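You operate a simulated robot arm through the tools that you are given. There is no shell and no other tool.

The job below is to be done with a simulated two-armed robot. You get a single attempt, and the scene is never put back.

Task
Open the deck clamp, dry-fit the cream block on the fenced plate and clamp it.
Fine: knob to FREE, slider back; then slider up, knob to TIGHT; no glue; leave the other block. Where these are worked on the way, their far stop is far enough and under half their travel is too little: brown slider.

The check looks at the end state, three seconds after you hand in, the way a careful person would. Anything else that was tipped, shoved, dropped, spilled or broken makes it a failure.

Robot
Two 7-joint arms with two-finger parallel grippers on one trunk that stands fixed in place. Base frame: the origin is at the foot of the trunk, x ahead of it, y to its left, z up. Lengths are in mm, angles in degrees, forces in N, time in s.
The left shoulder is at [20, 138, 1200], the right one opposite. With the tool pointing down near the work surface each hand reaches from about 100 to 480 mm from the base axis, measured 20 degrees to its own side. Payload 1.57 kg a hand.
The TCP of each hand is the grasp point between the finger pads, 30 mm short of the fingertips. In the tool frame z runs along the fingers and y along their closing line. Largest opening 80 mm; finger width 17, thickness 12; the body of the gripper, 40 by 82 mm, starts 80 mm behind the TCP.
Orientation is told as [roll, pitch, yaw] about the base's x, y, z axes, in that order, counted from this pose: with the fingers straight down and closing along the base's y, the tool's x points along the base's -x, its y along +y and its z along -z.

Tools
- The arms move only by the tool servo_tool. It takes "left_steps", "right_steps" or both (then of equal length, played together; a hand with none holds still); each is a list of rows, each a list of 7 numbers: the turn, a rotation vector about the tool's x, y, z in degrees, then the shift along the tool's x, y, z in mm, then the closure in counts, from 0 (fully open) to 255 (shut). In form: [[wx, wy, wz, dx, dy, dz, grip], ...]. A call has 1 to 20 rows; each row is the pose to reach, as a shift and turn from the pose commanded when the call began, along the tool's axes at that moment. Rows are played at 5 a second. More than 50 mm and 8.6 degrees between two rows, or a gripper value outside its range, and nothing of the call is played. A pose out of reach is approached as far as the arm can. The call stops where the force on the tool passes 90 N (or 10 N more than at its start, if that is more) or the arm is blocked; 0.2 s more then pass. Each finger travels about 45 mm/s and halts on what it meets, pressing with about 31 N; the grip force reading is that of the motor and also rises with nothing between the fingers. The clock runs only during rows and for 0.2 s after the last one: add rows that repeat a pose to give the fingers time. It gives the time, the measured TCP pose, the force on the tool (base axes), the opening and the grip force at its end, in the units of the frame above (readings bear some noise), with the torque about the TCP (base axes, N m) and any sound that the robot's microphone picked up, and new pictures: "views" is both (left out), scene, wrist or none (wrist: the cameras of the hands that moved).
- Cameras (640 x 400 px; columns grow to the right, rows downward): "scene" is now at [179.6, 52, 1123.6]; the picture's right is [0.53, -0.84, 0.00], its down [-0.12, -0.07, -0.99] and it looks along [0.84, 0.53, -0.14] (base axes); focal length 214 px, centre (320, 200). "left" rides on the left gripper at [72, 7, -122] in its tool frame; the picture's right is [-0.09, 1.00, 0.00], its down [-0.84, -0.08, -0.54] and it looks along [-0.54, -0.05, 0.84] (tool axes); focal length 238 px, centre (320, 200). "right" rides on the right gripper at [72, -7, -122] in its tool frame; the picture's right is [0.09, 1.00, 0.00], its down [-0.84, 0.08, -0.54] and it looks along [-0.54, 0.05, 0.84] (tool axes); focal length 238 px, centre (320, 200). There is no depth. A picture from a camera that has moved, and an enlarged one, comes with that camera's place and axes in the base frame and with its lens.
- move_column(by): slides the trunk up (or, below 0, down) by that many mm; the arms and the scene camera ride with it, the base frame stays. It gives what a move gives, with no picture.
- head_to(pan, tilt): turns the head with the scene camera to pan (to the left, within 60 degrees either way) and tilt (down, from -29 to 69), counted from straight ahead of the robot. It gives what a move gives, and a new picture of the scene camera.
- enlarge(camera, box): a new picture of the part [left, top, right, bottom] of that camera's present view, enlarged. The clock stands still meanwhile.
- hand_in(): hands the job in; it is judged then, once.

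Nothing tells you positions but the pictures and the camera data. Unless the task says otherwise, let go and move clear before handing in.

The tools are called after "Emit:" as name(argument=value, ...) on one line, values as JSON. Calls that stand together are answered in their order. servo_tool: Moves the arms, as the interface text tells. Its arguments: {"type":"object","properties":{"left_steps":{"type":"array","items":{"type":"array","items":{"type":"number"}}},"right_steps":{"type":"array","items":{"type":"array","items":{"type":"number"}}},"views":{"type":"string","enum":["both","scene","wrist","none"]}},"required":[]} The other tools are called the same way: move_column (by) slides the trunk up or down; head_to (pan, tilt) turns the head that bears the scene camera; enlarge (camera, box) takes an enlarged picture of a part of a camera's view; hand_in () hands the job in.

At the start:

```text
t: 0.0
left_position: [261.4, 300.7, 1036.9]
left_tcp_rot: [1.2, 5.7, -0.3]
left_force: [0.9, 0.7, 0.4]
left_wrist_torque: [-0.02, -0.02, -0.01]
left_width: 80.2
left_finger_force: 0.1
right_position: [282.1, 23.9, 1092.8]
right_tcp_rot: [-0.2, 7.6, 0.1]
right_force: [0.4, 0.0, -0.9]
right_wrist_torque: [-0.03, 0.0, 0.0]
right_width: 79.9
right_finger_force: 0.0
trunk travel left (down, up): [-575.0, 665.0]
head pan, tilt: [32.3, 8.0]
```

scene: 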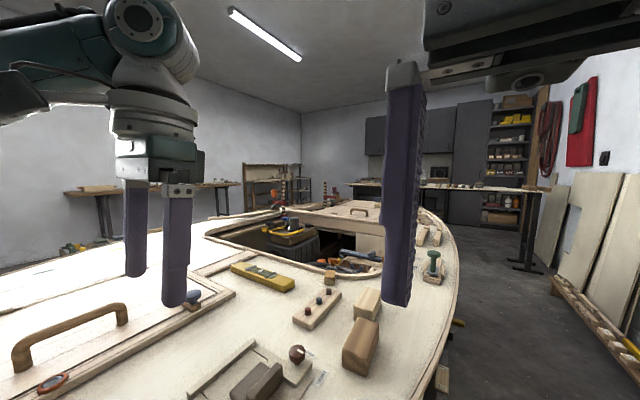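
right: 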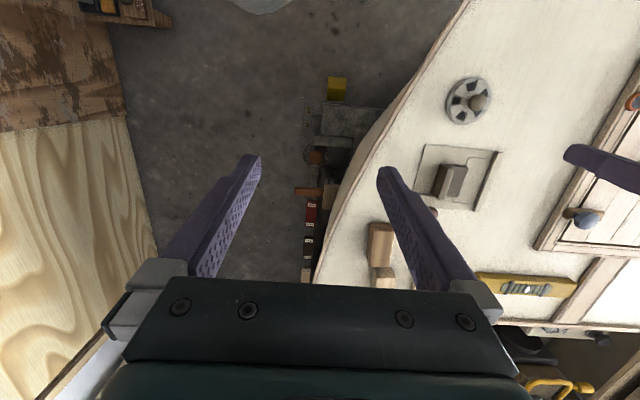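
left: 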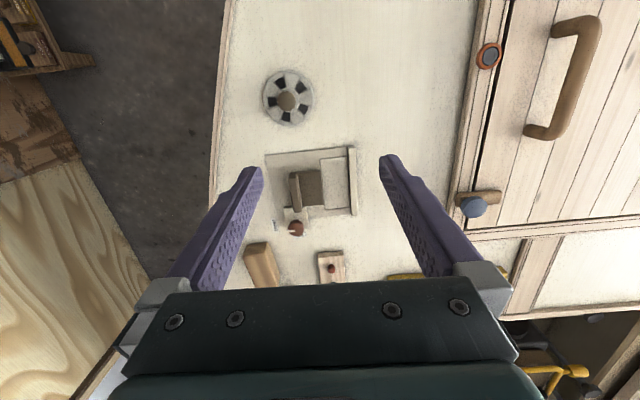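

I see a boat deck with a fenced plate, a brown slider, a small knob, and two blocks next to it. I'll take closer looks before moving.

Emit:
enlarge(camera="left", box=[220, 120, 420, 300])

Emit:
head_to(pan=20, tilt=50)

```text
2.22 times, centred on (320, 210) of left
camera zoom: at [204.6, 306.7, 1164.6], right [0.1, 0.99, 0.01], down [0.89, -0.1, 0.45], along [0.45, -0.03, -0.89], focal length 530 px, centre (320, 178)
```

zoom: 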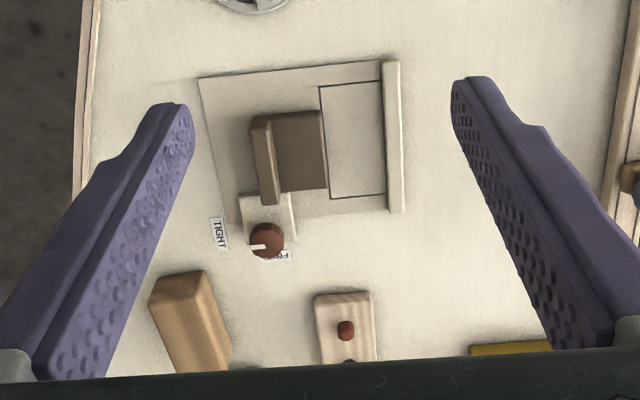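

```text
t: 1.1
left_position: [261.8, 302.1, 1034.3]
left_tcp_rot: [1.4, 5.9, -0.5]
left_force: [-0.3, -0.7, 0.2]
left_wrist_torque: [-0.01, 0.03, -0.01]
left_width: 80.0
left_finger_force: 0.1
right_position: [281.3, 23.8, 1092.6]
right_tcp_rot: [-0.2, 7.7, -0.1]
right_force: [-0.7, -0.6, 0.3]
right_wrist_torque: [0.02, 0.02, -0.02]
right_width: 79.9
right_finger_force: 0.0
trunk travel left (down, up): [-575.0, 665.0]
head pan, tilt: [20.0, 50.0]
camera scene: at [173.7, 28.9, 1058.6], right [0.34, -0.94, 0.0], down [-0.72, -0.26, -0.64], along [0.6, 0.22, -0.77], focal length 214 px, centre (320, 200)
```

scene: 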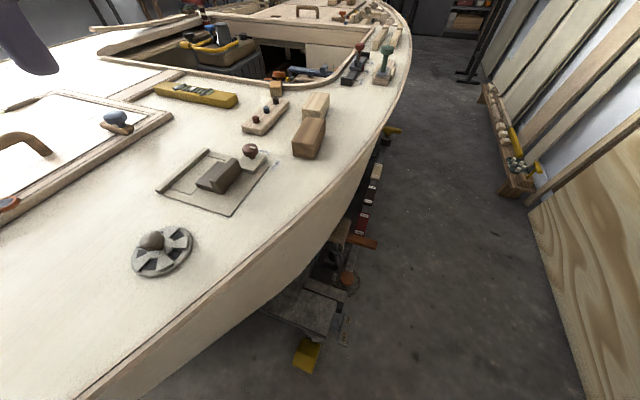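

The plate with its fence and brown slider is in view, with two blocks beyond it. I'll zoom in to tell which block is cream and to read the knob.

Emit:
enlarge(camera="scene", box=[230, 70, 350, 170])

Emit:
enlarge(camera="scene", box=[140, 130, 300, 230])

Emit:
enlarge(camera="right", box=[350, 120, 530, 300])

```text
4.00 times, centred on (290, 120) of scene
camera zoom: at [173.7, 28.9, 1058.6], right [0.34, -0.94, 0.0], down [-0.72, -0.26, -0.64], along [0.6, 0.22, -0.77], focal length 858 px, centre (440, 520)
```

zoom: 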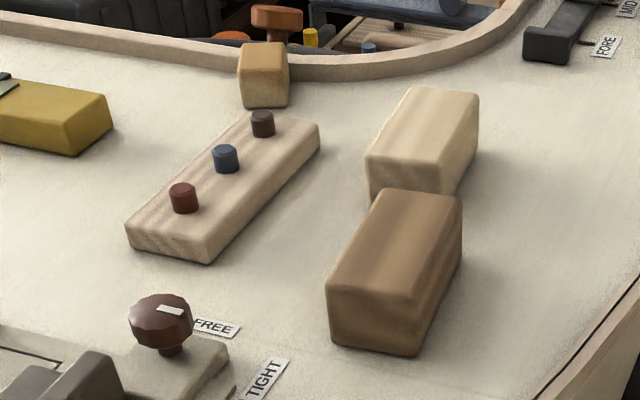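

```text
4.00 times, centred on (220, 180) of scene
camera zoom: at [173.7, 28.9, 1058.6], right [0.34, -0.94, 0.0], down [-0.72, -0.26, -0.64], along [0.6, 0.22, -0.77], focal length 858 px, centre (720, 280)
```

zoom: 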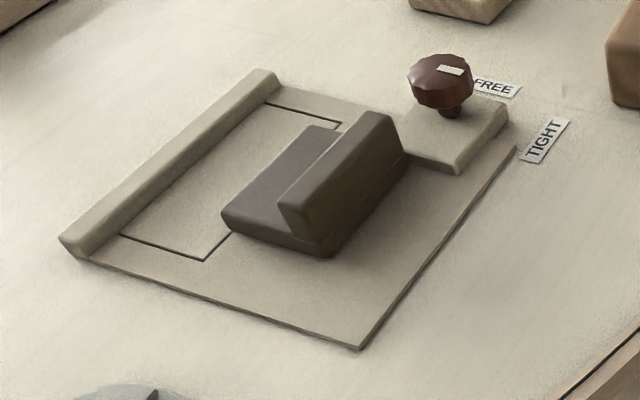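

```text
2.22 times, centred on (440, 210) of right
camera zoom: at [225.9, 17.3, 1222.2], right [-0.09, 1.0, 0.01], down [0.9, 0.08, 0.42], along [0.42, 0.05, -0.91], focal length 530 px, centre (53, 178)
```

zoom: 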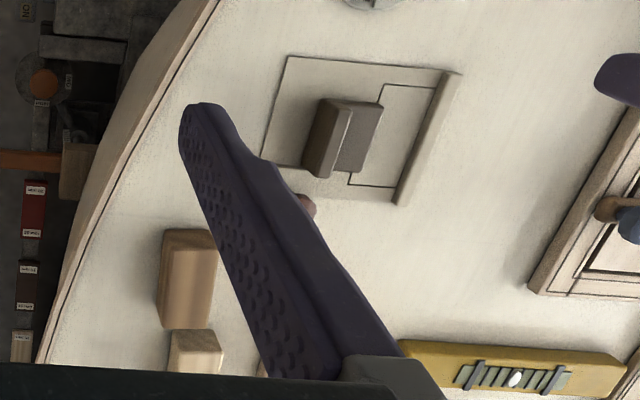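

The knob pointer appears to point to TIGHT, that is along -y, with FREE along +x. The cream block is the farther, paler one, at about (609, 195). I'll lower the left hand a little for a closer look at the plate, and move the right hand aside.

Emit:
servo_tool(left_steps=[[0, -2, 0, 3, -6, 25, 0], [-0.7, -4, 0, 6, -12, 50, 0], [-1.4, -5.9, 0, 8, -18, 75, 0], [-1.4, -5.9, 0, 10, -22, 97, 0], [-1.4, -5.9, 0, 10, -22, 97, 0]], right_steps=[[0, 0, 0, 0, -30, 0, 0], [0, 0, 0, 0, -60, 0, 0], [0, 0, 0, 0, -90, 0, 0], [0, 0, 0, 0, -110, 0, 0], [0, 0, 0, 0, -110, 0, 0]], views="both")

Emit:
enlarge(camera="left", box=[220, 100, 460, 260])

```text
t: 2.3
left_position: [243.8, 281.3, 939.0]
left_tcp_rot: [2.7, -0.2, -0.7]
left_force: [-0.1, -0.2, 0.3]
left_wrist_torque: [0.05, -0.02, -0.01]
left_width: 80.1
left_finger_force: 0.1
right_position: [281.7, -84.9, 1090.7]
right_tcp_rot: [-0.6, 8.2, 0.3]
right_force: [-0.3, -0.8, 0.5]
right_wrist_torque: [-0.02, 0.04, 0.02]
right_width: 80.1
right_finger_force: 0.0
trunk travel left (down, up): [-575.0, 665.0]
head pan, tilt: [20.0, 50.0]
camera scene: at [173.7, 28.8, 1058.6], right [0.34, -0.94, 0.0], down [-0.72, -0.26, -0.64], along [0.6, 0.22, -0.77], focal length 214 px, centre (320, 200)
camera right: at [226.3, -90.9, 1222.2], right [-0.1, 1.0, 0.0], down [0.9, 0.09, 0.42], along [0.42, 0.04, -0.91], focal length 238 px, centre (320, 200)
camera left: at [173.1, 283.0, 1062.3], right [0.1, 0.99, 0.05], down [0.83, -0.11, 0.54], along [0.54, -0.02, -0.84], focal length 238 px, centre (320, 200)
```

scene: 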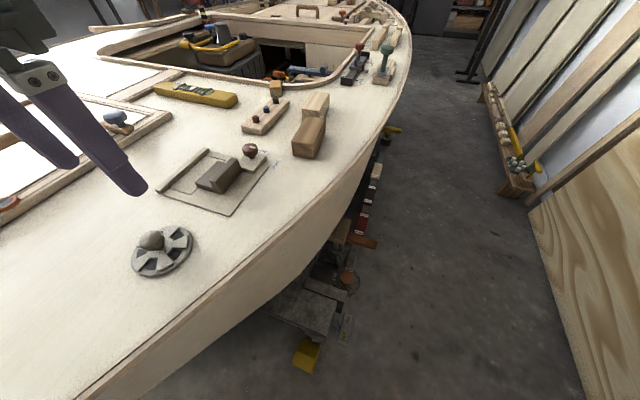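
right: 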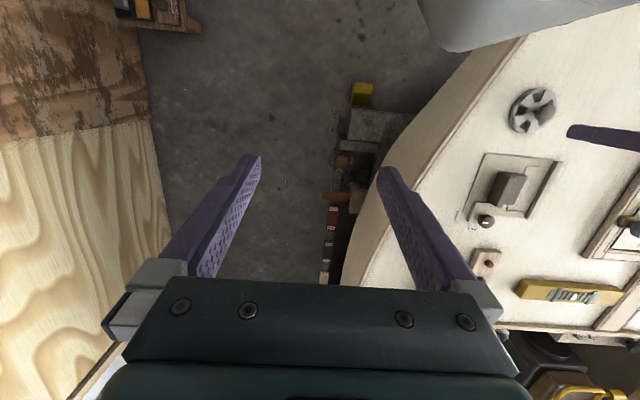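
left: 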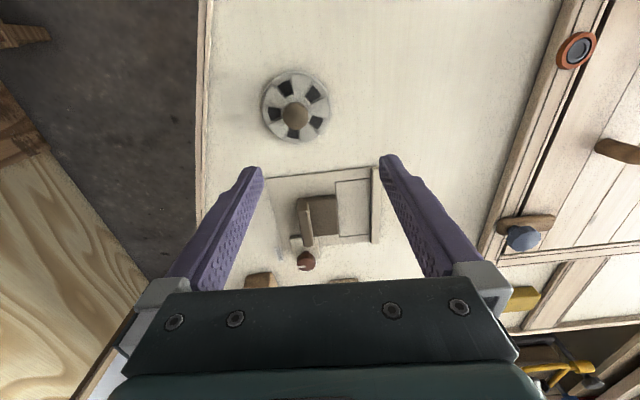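

```text
2.50 times, centred on (340, 180) of left
camera zoom: at [173.1, 283.0, 1062.3], right [0.1, 0.99, 0.05], down [0.83, -0.11, 0.54], along [0.54, -0.02, -0.84], focal length 596 px, centre (270, 250)
```

zoom: 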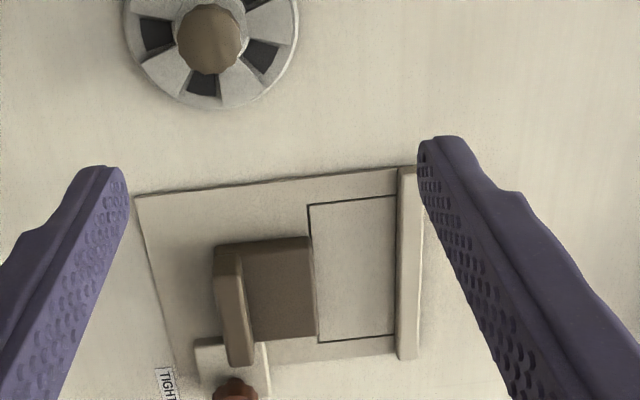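

The left hand now looks straight at the plate. I'll enlarge the scene view for finer measurement of the slider, knob and fence.

Emit:
enlarge(camera="scene", box=[190, 135, 286, 195])

Emit:
enlarge(camera="right", box=[450, 130, 578, 230])

Emit:
enlarge(camera="left", box=[270, 190, 366, 250])

```text
6.67 times, centred on (238, 165) of scene
camera zoom: at [173.7, 28.8, 1058.6], right [0.34, -0.94, 0.0], down [-0.72, -0.26, -0.64], along [0.6, 0.22, -0.77], focal length 1430 px, centre (867, 433)
```

zoom: 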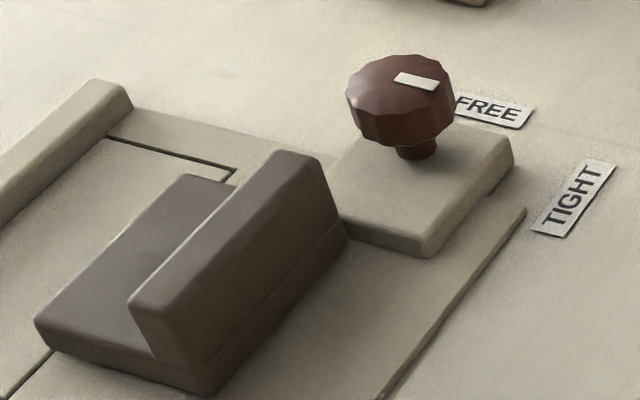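

```text
4.00 times, centred on (514, 180) of right
camera zoom: at [226.3, -90.9, 1222.2], right [-0.1, 1.0, 0.0], down [0.9, 0.09, 0.42], along [0.42, 0.04, -0.91], focal length 953 px, centre (-456, 280)
```

zoom: 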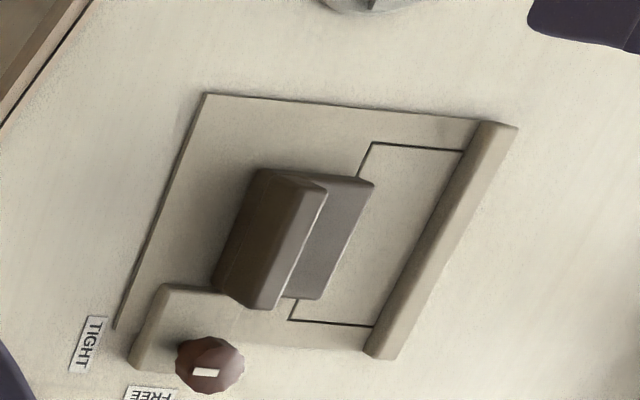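

```text
6.67 times, centred on (318, 220) of left
camera zoom: at [173.1, 283.0, 1062.3], right [0.1, 0.99, 0.05], down [0.83, -0.11, 0.54], along [0.54, -0.02, -0.84], focal length 1589 px, centre (333, 67)
```

zoom: 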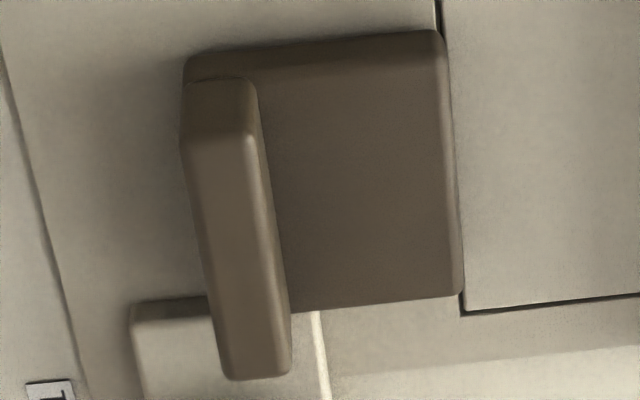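

Knob head top is about (421, 249, 827), the lip of the slider about (333–387, 256) with top z≈832, and the fence's inner face is near y=345. I'll bring the left hand upright above the knob at a safe height and check it.

Emit:
servo_tool(left_steps=[[0.7, 0, 4, -25, -4, 5, 0], [1.4, 0, 8, -50, -9, 10, 0], [2, 0, 13, -75, -13, 15, 0], [2.7, 0, 18, -100, -18, 20, 0], [2.7, 0, 23, -125, -22, 26, 0], [2.7, 0, 28, -150, -27, 32, 0], [2.7, 0, 33, -177, -32, 37, 0], [2.7, 0, 35, -177, -32, 37, 0], [2.7, 0, 35, -177, -32, 37, 0]], views="both")

```text
t: 4.3
left_position: [419.0, 249.9, 899.7]
left_tcp_rot: [-0.2, 0.6, -35.7]
left_force: [-0.2, -0.1, -0.5]
left_wrist_torque: [0.02, 0.0, -0.01]
left_width: 79.8
left_finger_force: 0.0
right_position: [281.1, -86.2, 1092.3]
right_tcp_rot: [-0.5, 8.2, -0.1]
right_force: [-0.9, -0.3, 0.7]
right_wrist_torque: [-0.02, 0.0, 0.01]
right_width: 80.1
right_finger_force: 0.0
trunk travel left (down, up): [-575.0, 665.0]
head pan, tilt: [20.0, 50.0]
camera scene: at [173.7, 28.8, 1058.6], right [0.34, -0.94, 0.0], down [-0.72, -0.26, -0.64], along [0.6, 0.22, -0.77], focal length 214 px, centre (320, 200)
camera left: at [367.0, 297.9, 1023.5], right [0.66, 0.75, -0.01], down [0.64, -0.55, 0.53], along [0.4, -0.35, -0.85], focal length 238 px, centre (320, 200)
```

scene: 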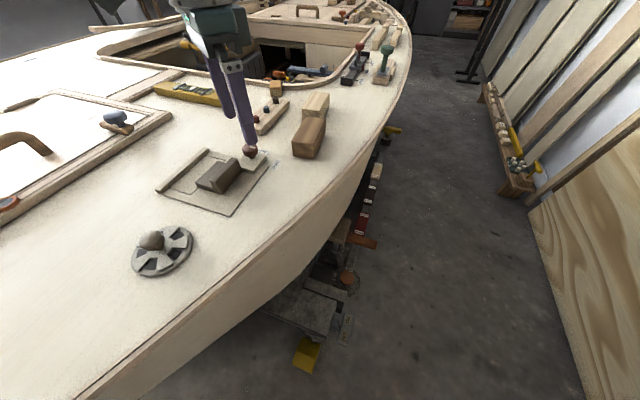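
left: 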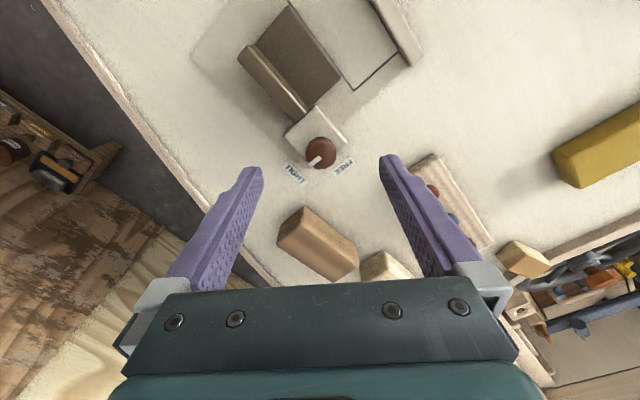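

The hand is above the knob as intended. I'll enlarge for a precise knob centre and pointer angle.

Emit:
enlarge(camera="left", box=[240, 100, 400, 200])

```text
4.00 times, centred on (320, 150) of left
camera zoom: at [367.0, 297.9, 1023.5], right [0.66, 0.75, -0.01], down [0.64, -0.55, 0.53], along [0.4, -0.35, -0.85], focal length 953 px, centre (320, 400)
```

zoom: 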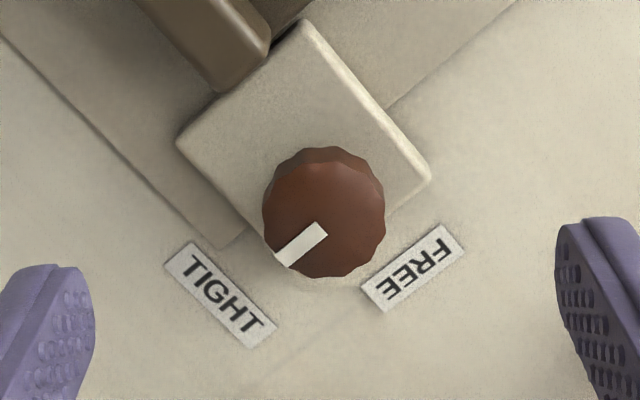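

The knob centre is about (423.5, 248.5), with its pointer along -y (TIGHT), so FREE is a 90° counter-clockwise turn seen from above. I'll descend around the knob head, stop and check.

Emit:
servo_tool(left_steps=[[0, 0, 0, -4.5, 1.5, 12, 0], [0, 0, 0, -4.5, 1.5, 24, 0], [0, 0, 0, -4.5, 1.5, 36, 0], [0, 0, 0, -4.5, 1.5, 46, 0], [0, 0, 0, -4.5, 1.5, 57, 0], [0, 0, 0, -4.5, 1.5, 57, 0]], views="both")

Emit:
enlarge(camera="scene", box=[200, 115, 296, 175])

Emit:
enlarge(camera="left", box=[240, 80, 400, 180])

```text
t: 5.7
left_position: [422.5, 249.3, 843.1]
left_tcp_rot: [-0.4, 0.5, -35.6]
left_force: [-0.1, -0.6, -0.4]
left_wrist_torque: [0.01, 0.01, 0.05]
left_width: 79.9
left_finger_force: 0.1
right_position: [282.3, -85.0, 1090.9]
right_tcp_rot: [-0.5, 8.2, -0.2]
right_force: [-0.1, -0.2, -0.4]
right_wrist_torque: [-0.01, -0.02, -0.04]
right_width: 80.2
right_finger_force: 0.2
trunk travel left (down, up): [-575.0, 665.0]
head pan, tilt: [20.0, 50.0]
camera scene: at [173.7, 28.8, 1058.6], right [0.34, -0.94, 0.0], down [-0.72, -0.26, -0.64], along [0.6, 0.22, -0.77], focal length 214 px, centre (320, 200)
camera left: at [371.0, 296.2, 967.7], right [0.65, 0.76, -0.01], down [0.64, -0.55, 0.53], along [0.4, -0.35, -0.85], focal length 238 px, centre (320, 200)
```

scene: 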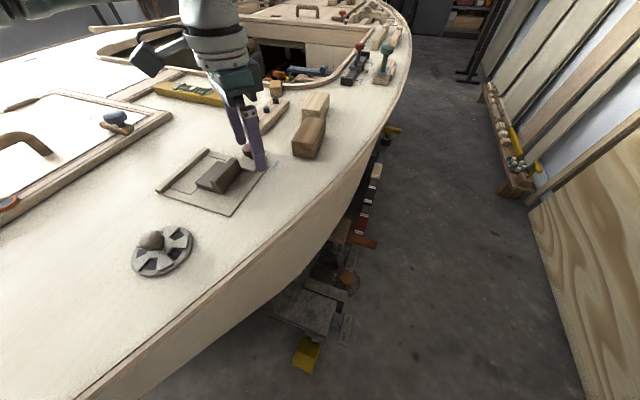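
left: 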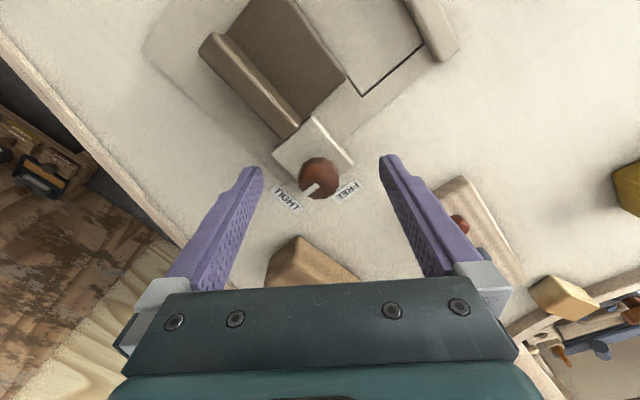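

```text
6.67 times, centred on (248, 145) of scene
camera zoom: at [173.7, 28.8, 1058.6], right [0.34, -0.94, 0.0], down [-0.72, -0.26, -0.64], along [0.6, 0.22, -0.77], focal length 1430 px, centre (800, 567)
```

zoom: 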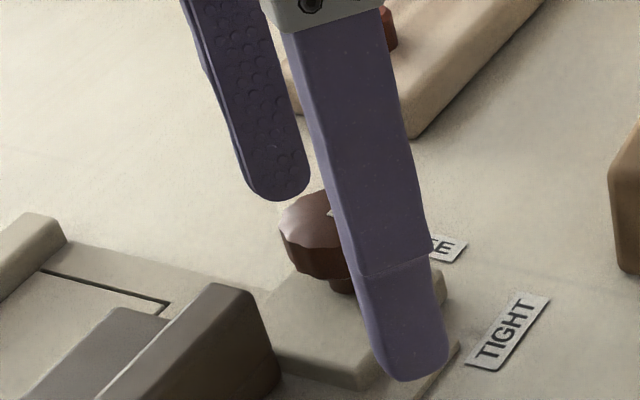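

```text
4.00 times, centred on (320, 130) of left
camera zoom: at [371.0, 296.2, 967.7], right [0.65, 0.76, -0.01], down [0.64, -0.55, 0.53], along [0.4, -0.35, -0.85], focal length 953 px, centre (320, 480)
```

zoom: 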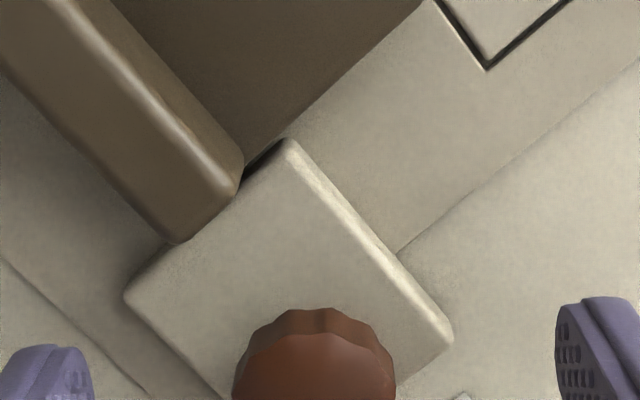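

The fingers straddle the knob head with centring within 1 mm. I'll close on it.

Emit:
servo_tool(left_steps=[[0, 0, 0, 0, 0, 0, 120], [0, 0, 0, 0, 0, 0, 160], [0, 0, 0, 0, 0, 0, 255], [0, 0, 0, 0, 0, 0, 255], [0, 0, 0, 0, 0, 0, 255], [0, 0, 0, 0, 0, 0, 255]], views="wrist")

Emit:
enlarge(camera="scene", box=[200, 115, 296, 175])

```text
t: 7.1
left_position: [422.5, 248.3, 844.9]
left_tcp_rot: [-0.3, 0.6, -35.8]
left_force: [-2.8, -3.7, 4.0]
left_wrist_torque: [0.2, 0.15, -0.03]
left_width: 25.4
left_finger_force: 36.7
right_position: [281.9, -85.5, 1090.4]
right_tcp_rot: [-0.5, 8.2, 0.0]
right_force: [0.3, 0.5, 0.7]
right_wrist_torque: [0.03, -0.02, 0.0]
right_width: 79.9
right_finger_force: 0.1
trunk travel left (down, up): [-575.0, 665.0]
head pan, tilt: [20.0, 50.0]
camera left: at [370.8, 295.5, 967.8], right [0.66, 0.76, -0.01], down [0.64, -0.55, 0.53], along [0.4, -0.35, -0.85], focal length 238 px, centre (320, 200)
```

left: 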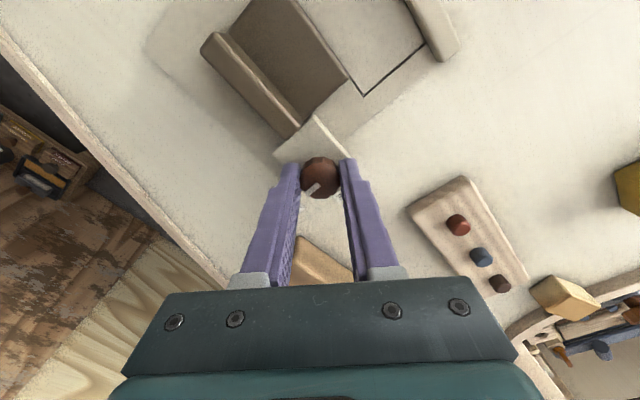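

```text
6.67 times, centred on (248, 145) of scene
camera zoom: at [173.4, 28.4, 1058.6], right [0.34, -0.94, 0.0], down [-0.72, -0.26, -0.64], along [0.6, 0.22, -0.77], focal length 1430 px, centre (800, 567)
```

zoom: 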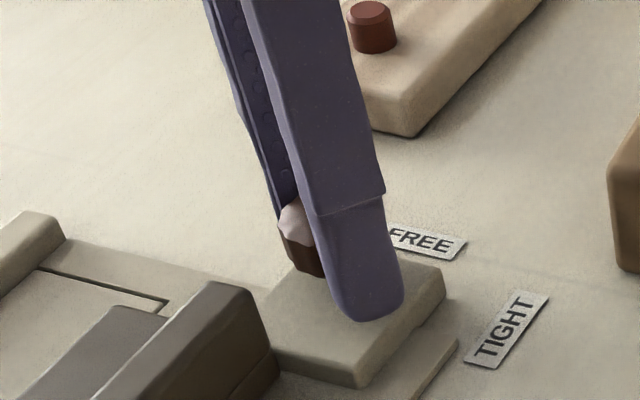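

The knob is gripped at 25 mm. I'll turn it counter-clockwise part way and check that it follows.

Emit:
servo_tool(left_steps=[[0, 0, -5, 0, 0, 0, 255], [0, 0, -10, 0, 0, 0, 255], [0, 0, -15, 0, 0, 0, 255], [0, 0, -20, 0, 0, 0, 255], [0, 0, -25, 0, 0, 0, 255], [0, 0, -30, 0, 0, 0, 255], [0, 0, -35, 0, 0, 0, 255], [0, 0, -40, 0, 0, 0, 255], [0, 0, -45, 0, 0, 0, 255], [0, 0, -45, 0, 0, 0, 255]], views="wrist")

Emit:
enlarge(camera="left", box=[272, 140, 368, 200])

```text
t: 9.3
left_position: [422.3, 247.8, 845.0]
left_tcp_rot: [0.2, 0.8, 9.3]
left_force: [-11.7, -5.2, 22.7]
left_wrist_torque: [-0.27, 0.05, 0.05]
left_width: 25.1
left_finger_force: 36.7
right_position: [282.0, -86.6, 1090.5]
right_tcp_rot: [-0.5, 8.3, 0.0]
right_force: [0.4, 0.2, 0.1]
right_wrist_torque: [0.01, 0.01, 0.0]
right_width: 80.1
right_finger_force: 0.1
trunk travel left (down, up): [-575.0, 665.0]
head pan, tilt: [20.0, 50.0]
camera left: at [353.8, 242.9, 967.1], right [-0.07, 1.0, 0.0], down [0.84, 0.06, 0.53], along [0.53, 0.04, -0.85], focal length 238 px, centre (320, 200)
```

left: 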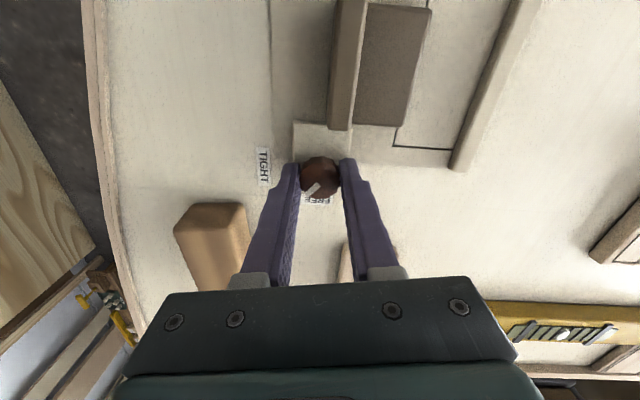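

```text
6.67 times, centred on (320, 170) of left
camera zoom: at [353.8, 242.9, 967.1], right [-0.07, 1.0, 0.0], down [0.84, 0.06, 0.53], along [0.53, 0.04, -0.85], focal length 1589 px, centre (320, 400)
```

zoom: 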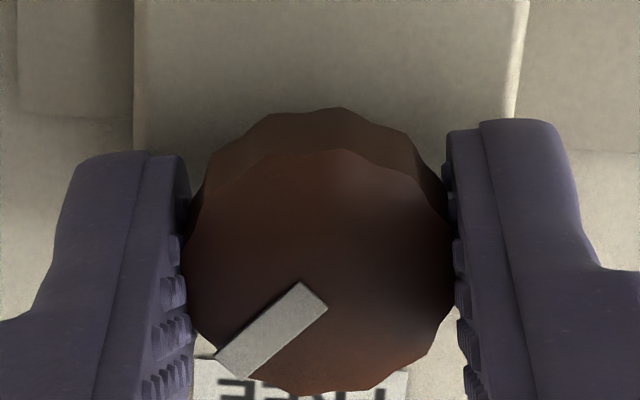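

The knob follows the fingers (pointer halfway). I'll continue the other 45°, easing up 1.5 mm to relieve the upward force.

Emit:
servo_tool(left_steps=[[0, 0, -5, 0, 0, -1, 255], [0, 0, -10, 0, 0, -1.5, 255], [0, 0, -15, 0, 0, -1.5, 255], [0, 0, -20, 0, 0, -1.5, 255], [0, 0, -25, 0, 0, -1.5, 255], [0, 0, -30, 0, 0, -1.5, 255], [0, 0, -35, 0, 0, -1.5, 255], [0, 0, -40, 0, 0, -1.5, 255], [0, 0, -45, 0, 0, -1.5, 255], [0, 0, -45, 0, 0, -1.5, 255]], views="wrist")

Emit:
enlarge(camera="left", box=[256, 120, 384, 200])

Emit:
enlarge(camera="scene", box=[200, 115, 296, 175])

```text
t: 11.5
left_position: [423.2, 247.2, 845.5]
left_tcp_rot: [0.7, 0.3, 54.4]
left_force: [2.5, 0.1, -13.4]
left_wrist_torque: [-0.2, -0.14, -0.32]
left_width: 25.3
left_finger_force: 36.4
right_position: [280.7, -86.6, 1091.2]
right_tcp_rot: [-0.5, 8.2, 0.0]
right_force: [-0.1, 0.1, 0.9]
right_wrist_torque: [-0.02, 0.0, 0.01]
right_width: 80.0
right_finger_force: 0.0
trunk travel left (down, up): [-575.0, 665.0]
head pan, tilt: [20.0, 50.0]
camera left: at [378.1, 193.1, 969.2], right [-0.76, 0.65, 0.01], down [0.56, 0.64, 0.54], along [0.34, 0.41, -0.84], focal length 238 px, centre (320, 200)
```

left: 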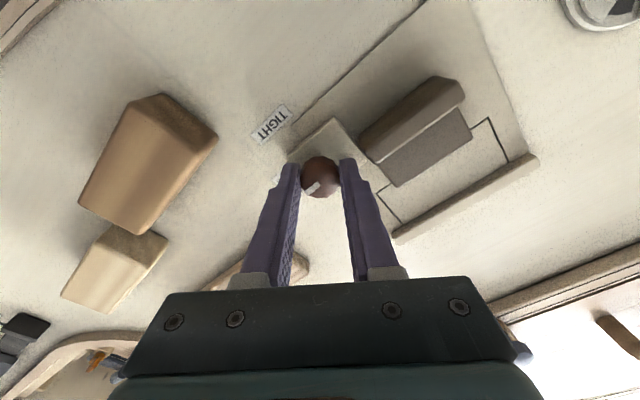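

```text
5.00 times, centred on (320, 160) of left
camera zoom: at [378.1, 193.1, 969.2], right [-0.76, 0.65, 0.01], down [0.56, 0.64, 0.54], along [0.34, 0.41, -0.84], focal length 1192 px, centre (320, 400)
```

zoom: 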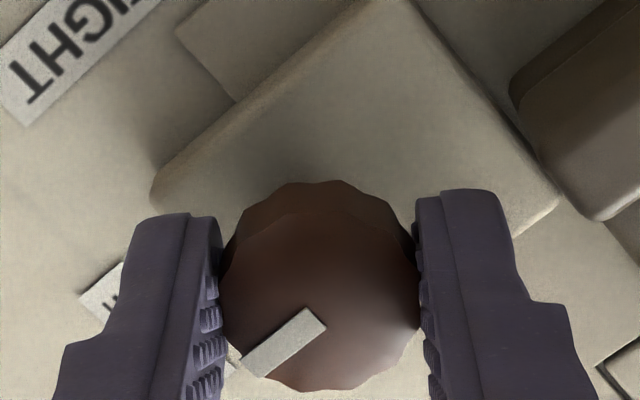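

```text
6.67 times, centred on (248, 145) of scene
camera zoom: at [173.2, 28.3, 1058.6], right [0.34, -0.94, 0.0], down [-0.72, -0.26, -0.64], along [0.6, 0.22, -0.77], focal length 1430 px, centre (800, 567)
```

zoom: 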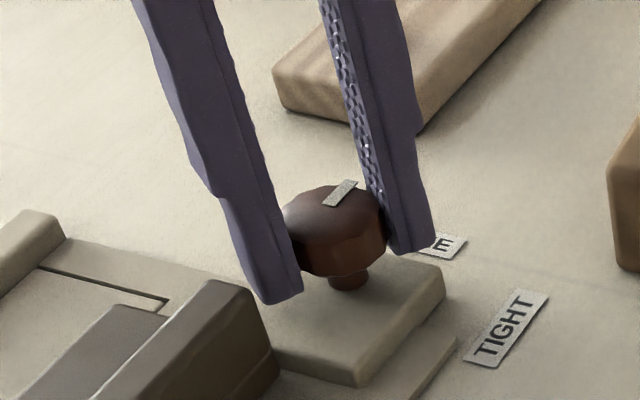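

The pointer now faces +x, at FREE. I'll open just enough to clear the knob and rise straight up.

Emit:
servo_tool(left_steps=[[0, 0, 0, 0, 0, 0, 147], [0, 0, 0, 0, 0, 0, 147], [0, 0, 0, 0, 0, 0, 147], [0, 0, 0, 0, 0, -10, 147], [0, 0, 0, 0, 0, -25, 147], [0, 0, 0, 0, 0, -40, 147], [0, 0, 0, 0, 0, -60, 147], [0, 0, 0, 0, 0, -80, 147], [0, 0, 0, 0, 0, -80, 147]], views="wrist")

Emit:
enlarge(camera="left", box=[224, 80, 416, 200])

Emit:
enlarge(camera="scene", box=[200, 115, 296, 175])

```text
t: 13.5
left_position: [424.6, 249.1, 925.6]
left_tcp_rot: [0.7, 0.3, 54.4]
left_force: [-0.1, -0.1, 0.4]
left_wrist_torque: [-0.02, 0.01, 0.0]
left_width: 34.0
left_finger_force: 0.1
right_position: [281.6, -86.1, 1092.1]
right_tcp_rot: [-0.5, 8.2, 0.0]
right_force: [0.5, -0.1, 0.6]
right_wrist_torque: [0.0, 0.03, 0.0]
right_width: 80.0
right_finger_force: 0.0
trunk travel left (down, up): [-575.0, 665.0]
head pan, tilt: [20.0, 50.0]
camera left: at [379.6, 193.8, 1049.0], right [-0.76, 0.65, 0.01], down [0.56, 0.63, 0.54], along [0.34, 0.41, -0.84], focal length 238 px, centre (320, 200)
```

left: 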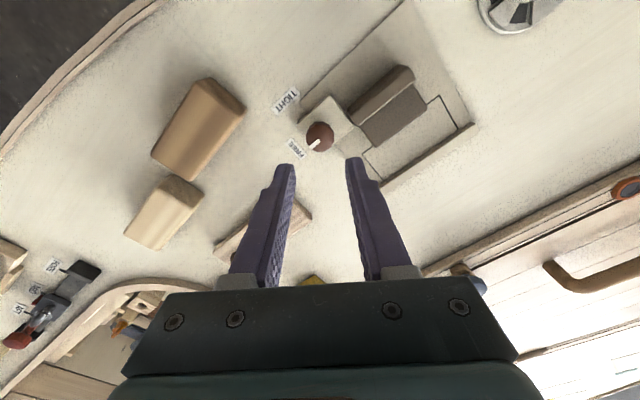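

```text
3.33 times, centred on (320, 140) of left
camera zoom: at [379.6, 193.8, 1049.0], right [-0.76, 0.65, 0.01], down [0.56, 0.63, 0.54], along [0.34, 0.41, -0.84], focal length 794 px, centre (320, 400)
```

zoom: 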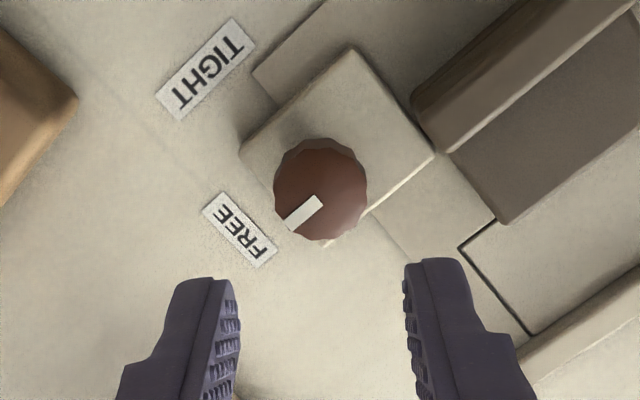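

```text
6.67 times, centred on (248, 145) of scene
camera zoom: at [173.7, 28.8, 1058.6], right [0.34, -0.94, 0.0], down [-0.72, -0.26, -0.64], along [0.6, 0.22, -0.77], focal length 1430 px, centre (800, 567)
```

zoom: 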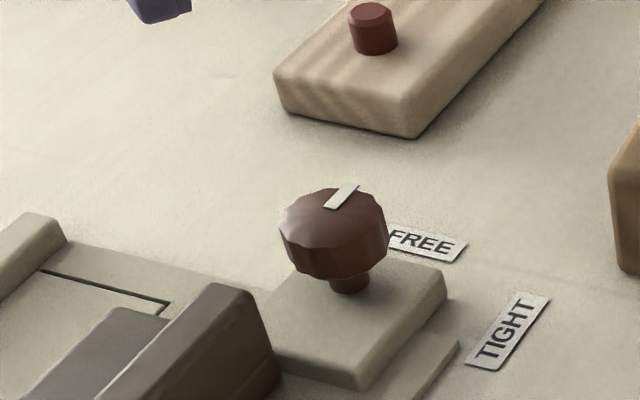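

Knob reads FREE. Next I'll move above the slider's lip at about (358, 256), fingers closing along y.

Emit:
servo_tool(left_steps=[[0, 0, 7, 4, 7, 3, 80], [0, 0, 14, 8, 14, 6, 0], [0, 0, 21, 12, 22, 9, 0], [0, 0, 28, 16, 29, 12, 0], [0, 0, 35, 20, 36, 15, 0], [0, 0, 42, 24, 44, 18, 0], [0, 0, 49, 28, 51, 25, 0], [0, 0, 54.4, 33, 58, 30, 0], [0, 0, 54.4, 33, 58, 30, 0]], views="wrist")

Emit:
enlarge(camera="left", box=[224, 80, 416, 200])

```text
t: 15.5
left_position: [356.4, 256.9, 896.8]
left_tcp_rot: [0.1, 0.7, -0.2]
left_force: [0.4, 1.0, 0.2]
left_wrist_torque: [0.01, 0.02, 0.01]
left_width: 79.6
left_finger_force: 0.1
right_position: [282.0, -84.8, 1091.2]
right_tcp_rot: [-0.5, 8.2, -0.1]
right_force: [0.3, -0.9, 0.2]
right_wrist_torque: [0.01, -0.01, 0.01]
right_width: 80.0
right_finger_force: 0.0
trunk travel left (down, up): [-575.0, 665.0]
head pan, tilt: [20.0, 50.0]
camera left: at [288.5, 262.7, 1019.6], right [0.09, 1.0, 0.0], down [0.84, -0.08, 0.53], along [0.53, -0.05, -0.85], focal length 238 px, centre (320, 200)
```

left: 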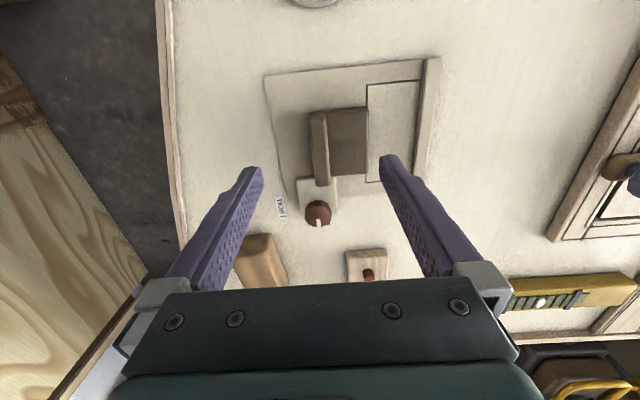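

```text
3.33 times, centred on (320, 140) of left
camera zoom: at [288.5, 262.7, 1019.6], right [0.09, 1.0, 0.0], down [0.84, -0.08, 0.53], along [0.53, -0.05, -0.85], focal length 794 px, centre (320, 400)
```

zoom: 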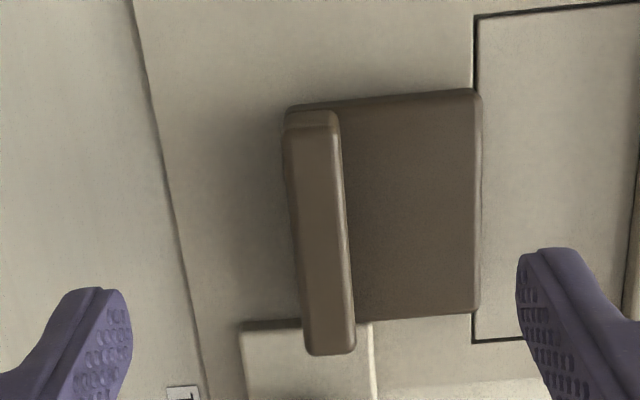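

The lip lies squarely between the fingers at y≈256. I'll descend to z=845 and close on it.

Emit:
servo_tool(left_steps=[[0, 0, 0, -1.5, -0.6, 15, 0], [0, 0, 0, -1.5, -0.6, 30, 0], [0, 0, 0, -1.5, -0.6, 42, 0], [0, 0, 0, -1.5, -0.6, 52, 0], [0, 0, 0, -1.5, -0.6, 52, 110], [0, 0, 0, -1.5, -0.6, 52, 170], [0, 0, 0, -1.5, -0.6, 52, 255], [0, 0, 0, -1.5, -0.6, 52, 255], [0, 0, 0, -1.5, -0.6, 52, 255], [0, 0, 0, -1.5, -0.6, 52, 255]], views="wrist")

Emit:
enlarge(camera="scene", box=[170, 115, 298, 195])

```text
t: 17.7
left_position: [359.9, 255.1, 846.4]
left_tcp_rot: [0.1, 0.3, 0.1]
left_force: [-7.1, -1.0, 37.1]
left_wrist_torque: [-0.15, -0.65, 0.31]
left_width: 13.8
left_finger_force: 29.8
right_position: [283.1, -84.5, 1091.0]
right_tcp_rot: [-0.4, 8.1, 0.0]
right_force: [0.1, -0.2, 0.5]
right_wrist_torque: [-0.02, -0.03, -0.01]
right_width: 79.9
right_finger_force: 0.1
trunk travel left (down, up): [-575.0, 665.0]
head pan, tilt: [20.0, 50.0]
camera left: at [291.2, 262.7, 969.2], right [0.09, 1.0, 0.0], down [0.84, -0.08, 0.54], along [0.53, -0.05, -0.84], focal length 238 px, centre (320, 200)
```

left: 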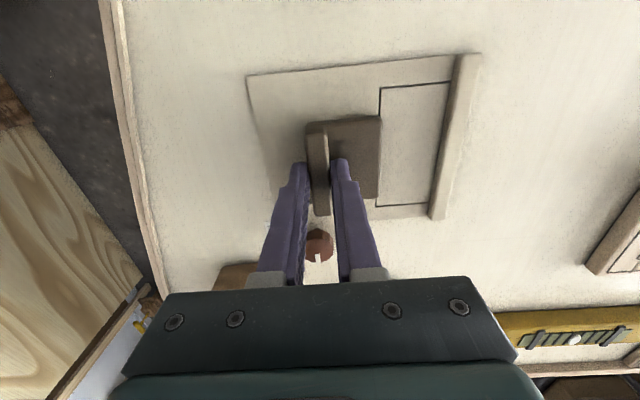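

```text
5.00 times, centred on (234, 155) of scene
camera zoom: at [174.9, 30.2, 1058.9], right [0.34, -0.94, 0.0], down [-0.72, -0.26, -0.64], along [0.61, 0.22, -0.76], focal length 1072 px, centre (750, 425)
```

zoom: 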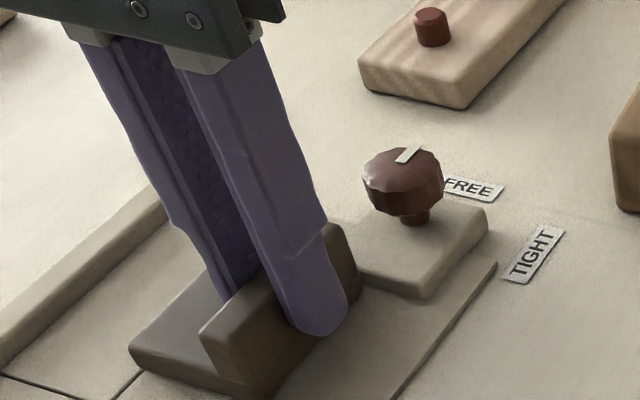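

Gripped at 13.8 mm but with 37 N upward, so a fingertip is touching the slider's base. I'll loosen, raise 4 mm and regrip.

Emit:
servo_tool(left_steps=[[0, 0, 0, 0, 0, 0, 190], [0, 0, 0, 0, 0, -3, 190], [0, 0, 0, 0, 0.5, -5, 190], [0, 0, 0, 0, 0.5, -5, 255], [0, 0, 0, 0, 0.5, -5, 255], [0, 0, 0, 0, 0.5, -5, 255]], views="none")

```text
t: 19.1
left_position: [355.9, 254.7, 845.8]
left_tcp_rot: [0.2, 1.0, 0.0]
left_force: [0.9, 0.9, -20.7]
left_wrist_torque: [-0.28, 0.28, 0.25]
left_width: 13.7
left_finger_force: 30.6
right_position: [280.8, -86.4, 1090.8]
right_tcp_rot: [-0.5, 8.3, 0.0]
right_force: [0.4, 0.8, -0.1]
right_wrist_torque: [-0.03, 0.01, -0.01]
right_width: 79.9
right_finger_force: 0.1
trunk travel left (down, up): [-575.0, 665.0]
head pan, tilt: [20.0, 50.0]
```

There's now a slight downward pull; I'll ease 2 mm back and slide the slider back in -y in small steps.

Emit:
servo_tool(left_steps=[[0, 0, 0, 0, 0, 2, 255], [0, 0, 0, 0, -3, 2, 255], [0, 0, 0, 0, -6, 2, 255], [0, 0, 0, 0, -9, 2, 255], [0, 0, 0, 0, -12, 2, 255], [0, 0, 0, 0, -12, 2, 255]], views="wrist")

```text
t: 20.5
left_position: [354.4, 243.0, 846.8]
left_tcp_rot: [0.1, 0.8, 0.0]
left_force: [-12.1, -0.1, 7.8]
left_wrist_torque: [-0.35, 0.51, 0.25]
left_width: 13.6
left_finger_force: 30.6
right_position: [280.2, -85.3, 1089.9]
right_tcp_rot: [-0.5, 8.2, -0.1]
right_force: [0.1, -0.6, 0.1]
right_wrist_torque: [-0.01, 0.02, 0.02]
right_width: 80.1
right_finger_force: 0.0
trunk travel left (down, up): [-575.0, 665.0]
head pan, tilt: [20.0, 50.0]
camera left: at [286.9, 250.7, 970.6], right [0.09, 1.0, 0.0], down [0.84, -0.08, 0.53], along [0.53, -0.05, -0.85], focal length 238 px, centre (320, 200)
```

left: 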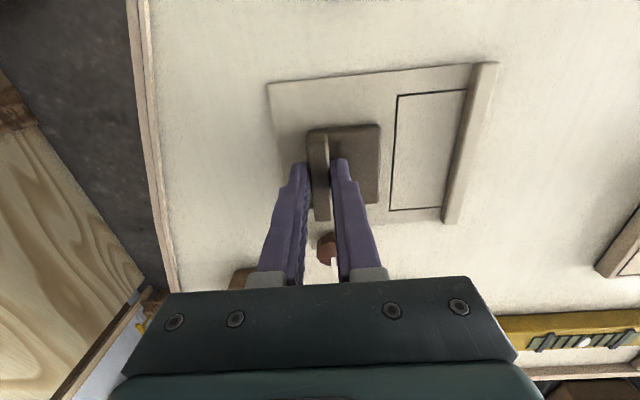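

The slider moves freely. I'll carry on toward its rear stop.

Emit:
servo_tool(left_steps=[[0, 0, 0, 0.5, -4, 0.5, 255], [0, 0, 0, 1, -8, 0.5, 255], [0, 0, 0, 1, -12, 0.5, 255], [0, 0, 0, 1, -16, 0.5, 255], [0, 0, 0, 1, -20, 0.5, 255], [0, 0, 0, 1, -20, 0.5, 255]], views="wrist")

```text
t: 21.9
left_position: [355.3, 226.0, 847.0]
left_tcp_rot: [0.2, 0.9, 0.0]
left_force: [-12.8, 6.3, 14.9]
left_wrist_torque: [-0.19, -0.04, -0.01]
left_width: 14.2
left_finger_force: 29.7
right_position: [281.9, -83.8, 1090.3]
right_tcp_rot: [-0.3, 8.3, 0.0]
right_force: [-0.4, 0.8, 0.0]
right_wrist_torque: [0.0, 0.0, 0.0]
right_width: 80.0
right_finger_force: 0.0
trunk travel left (down, up): [-575.0, 665.0]
head pan, tilt: [20.0, 50.0]
camera left: at [287.1, 232.1, 970.3], right [0.09, 1.0, 0.0], down [0.84, -0.08, 0.53], along [0.53, -0.05, -0.85], focal length 238 px, centre (320, 200)
```

left: 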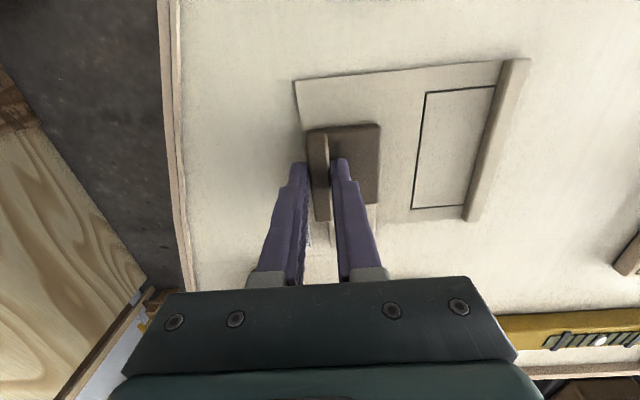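

Moved about 29 mm back, with a bit of resistance. I'll try a few mm more to confirm the stop.

Emit:
servo_tool(left_steps=[[0, 0, 0, 0, -2, 0, 255], [0, 0, 0, 0, -4, 0, 255], [0, 0, 0, 0, -4, 0, 255]], views="none")

```text
t: 22.7
left_position: [354.9, 224.2, 846.6]
left_tcp_rot: [0.6, 0.8, 0.1]
left_force: [-3.1, 22.0, -1.9]
left_wrist_torque: [0.01, -0.13, -0.39]
left_width: 14.0
left_finger_force: 30.5
right_position: [280.6, -81.0, 1091.3]
right_tcp_rot: [-0.2, 8.2, 0.0]
right_force: [-0.2, 0.3, -0.7]
right_wrist_torque: [-0.01, 0.0, -0.03]
right_width: 80.0
right_finger_force: 0.0
trunk travel left (down, up): [-575.0, 665.0]
head pan, tilt: [20.0, 50.0]
```

Force built to 22 N with hardly any motion: that is the rear stop. I'll relax, open and rise.

Emit:
servo_tool(left_steps=[[0, 0, 0, 0, 4, 0, 255], [0, 0, 0, 0, 4, 0, 190], [0, 0, 0, 0, 4, 0, 150], [0, 0, 0, 0, 4, -8, 150], [0, 0, 0, 0, 4, -25, 100], [0, 0, 0, 0, 4, -45, 0], [0, 0, 0, 0, 4, -70, 0], [0, 0, 0, 0, 4, -95, 0], [0, 0, 0, 0, 4, -95, 0]], views="both")

Emit:
enlarge(camera="left", box=[224, 100, 416, 220])

Emit:
enlarge(camera="scene", box=[270, 70, 350, 170])

```text
t: 24.7
left_position: [359.9, 223.9, 942.2]
left_tcp_rot: [0.2, 0.7, 0.0]
left_force: [0.6, -1.4, -0.5]
left_wrist_torque: [-0.02, 0.0, 0.0]
left_width: 79.9
left_finger_force: 0.0
right_position: [281.2, -86.0, 1091.1]
right_tcp_rot: [-0.5, 8.1, 0.1]
right_force: [-0.3, -0.1, 0.0]
right_wrist_torque: [-0.03, 0.0, -0.03]
right_width: 79.9
right_finger_force: 0.1
trunk travel left (down, up): [-575.0, 665.0]
head pan, tilt: [20.0, 50.0]
camera scene: at [173.7, 28.8, 1058.6], right [0.34, -0.94, 0.0], down [-0.72, -0.26, -0.64], along [0.6, 0.22, -0.77], focal length 214 px, centre (320, 200)
camera left: at [289.9, 230.4, 1066.1], right [0.09, 1.0, 0.0], down [0.84, -0.08, 0.53], along [0.53, -0.05, -0.85], focal length 238 px, centre (320, 200)
```

scene: 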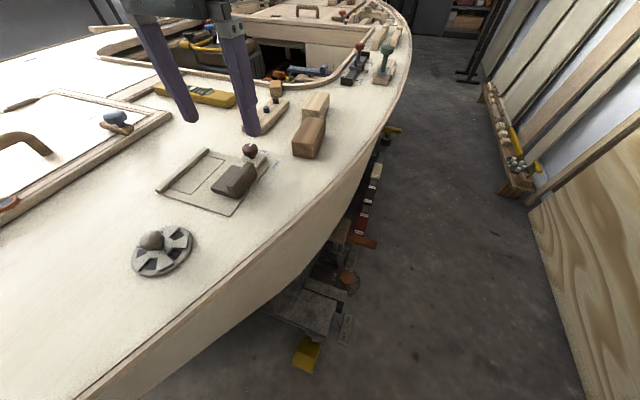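
left: 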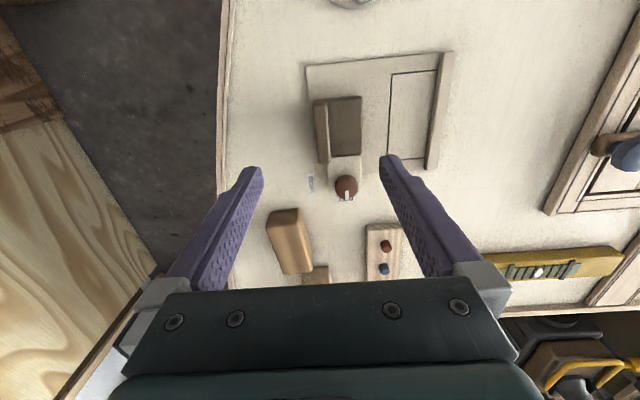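

```text
3.33 times, centred on (320, 160) of left
camera zoom: at [289.9, 230.4, 1066.1], right [0.09, 1.0, 0.0], down [0.84, -0.08, 0.53], along [0.53, -0.05, -0.85], focal length 794 px, centre (320, 333)
```

zoom: 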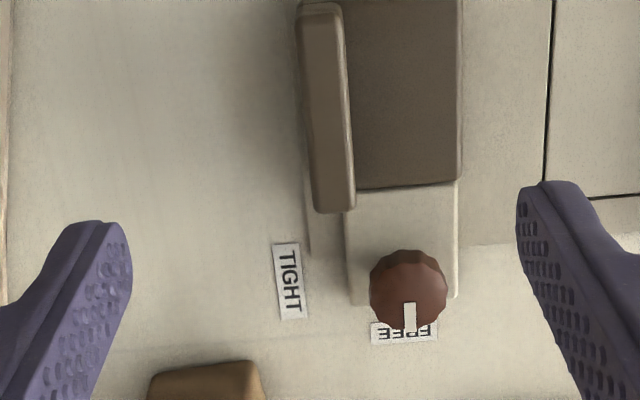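

```text
4.00 times, centred on (310, 120) of scene
camera zoom: at [173.7, 28.8, 1058.6], right [0.34, -0.94, 0.0], down [-0.72, -0.26, -0.64], along [0.6, 0.22, -0.77], focal length 858 px, centre (360, 520)
```

zoom: 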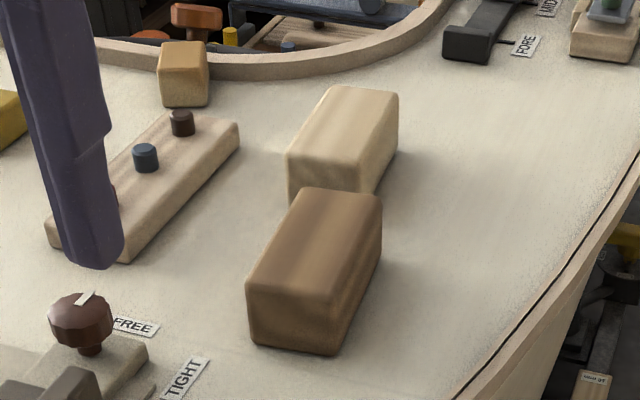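

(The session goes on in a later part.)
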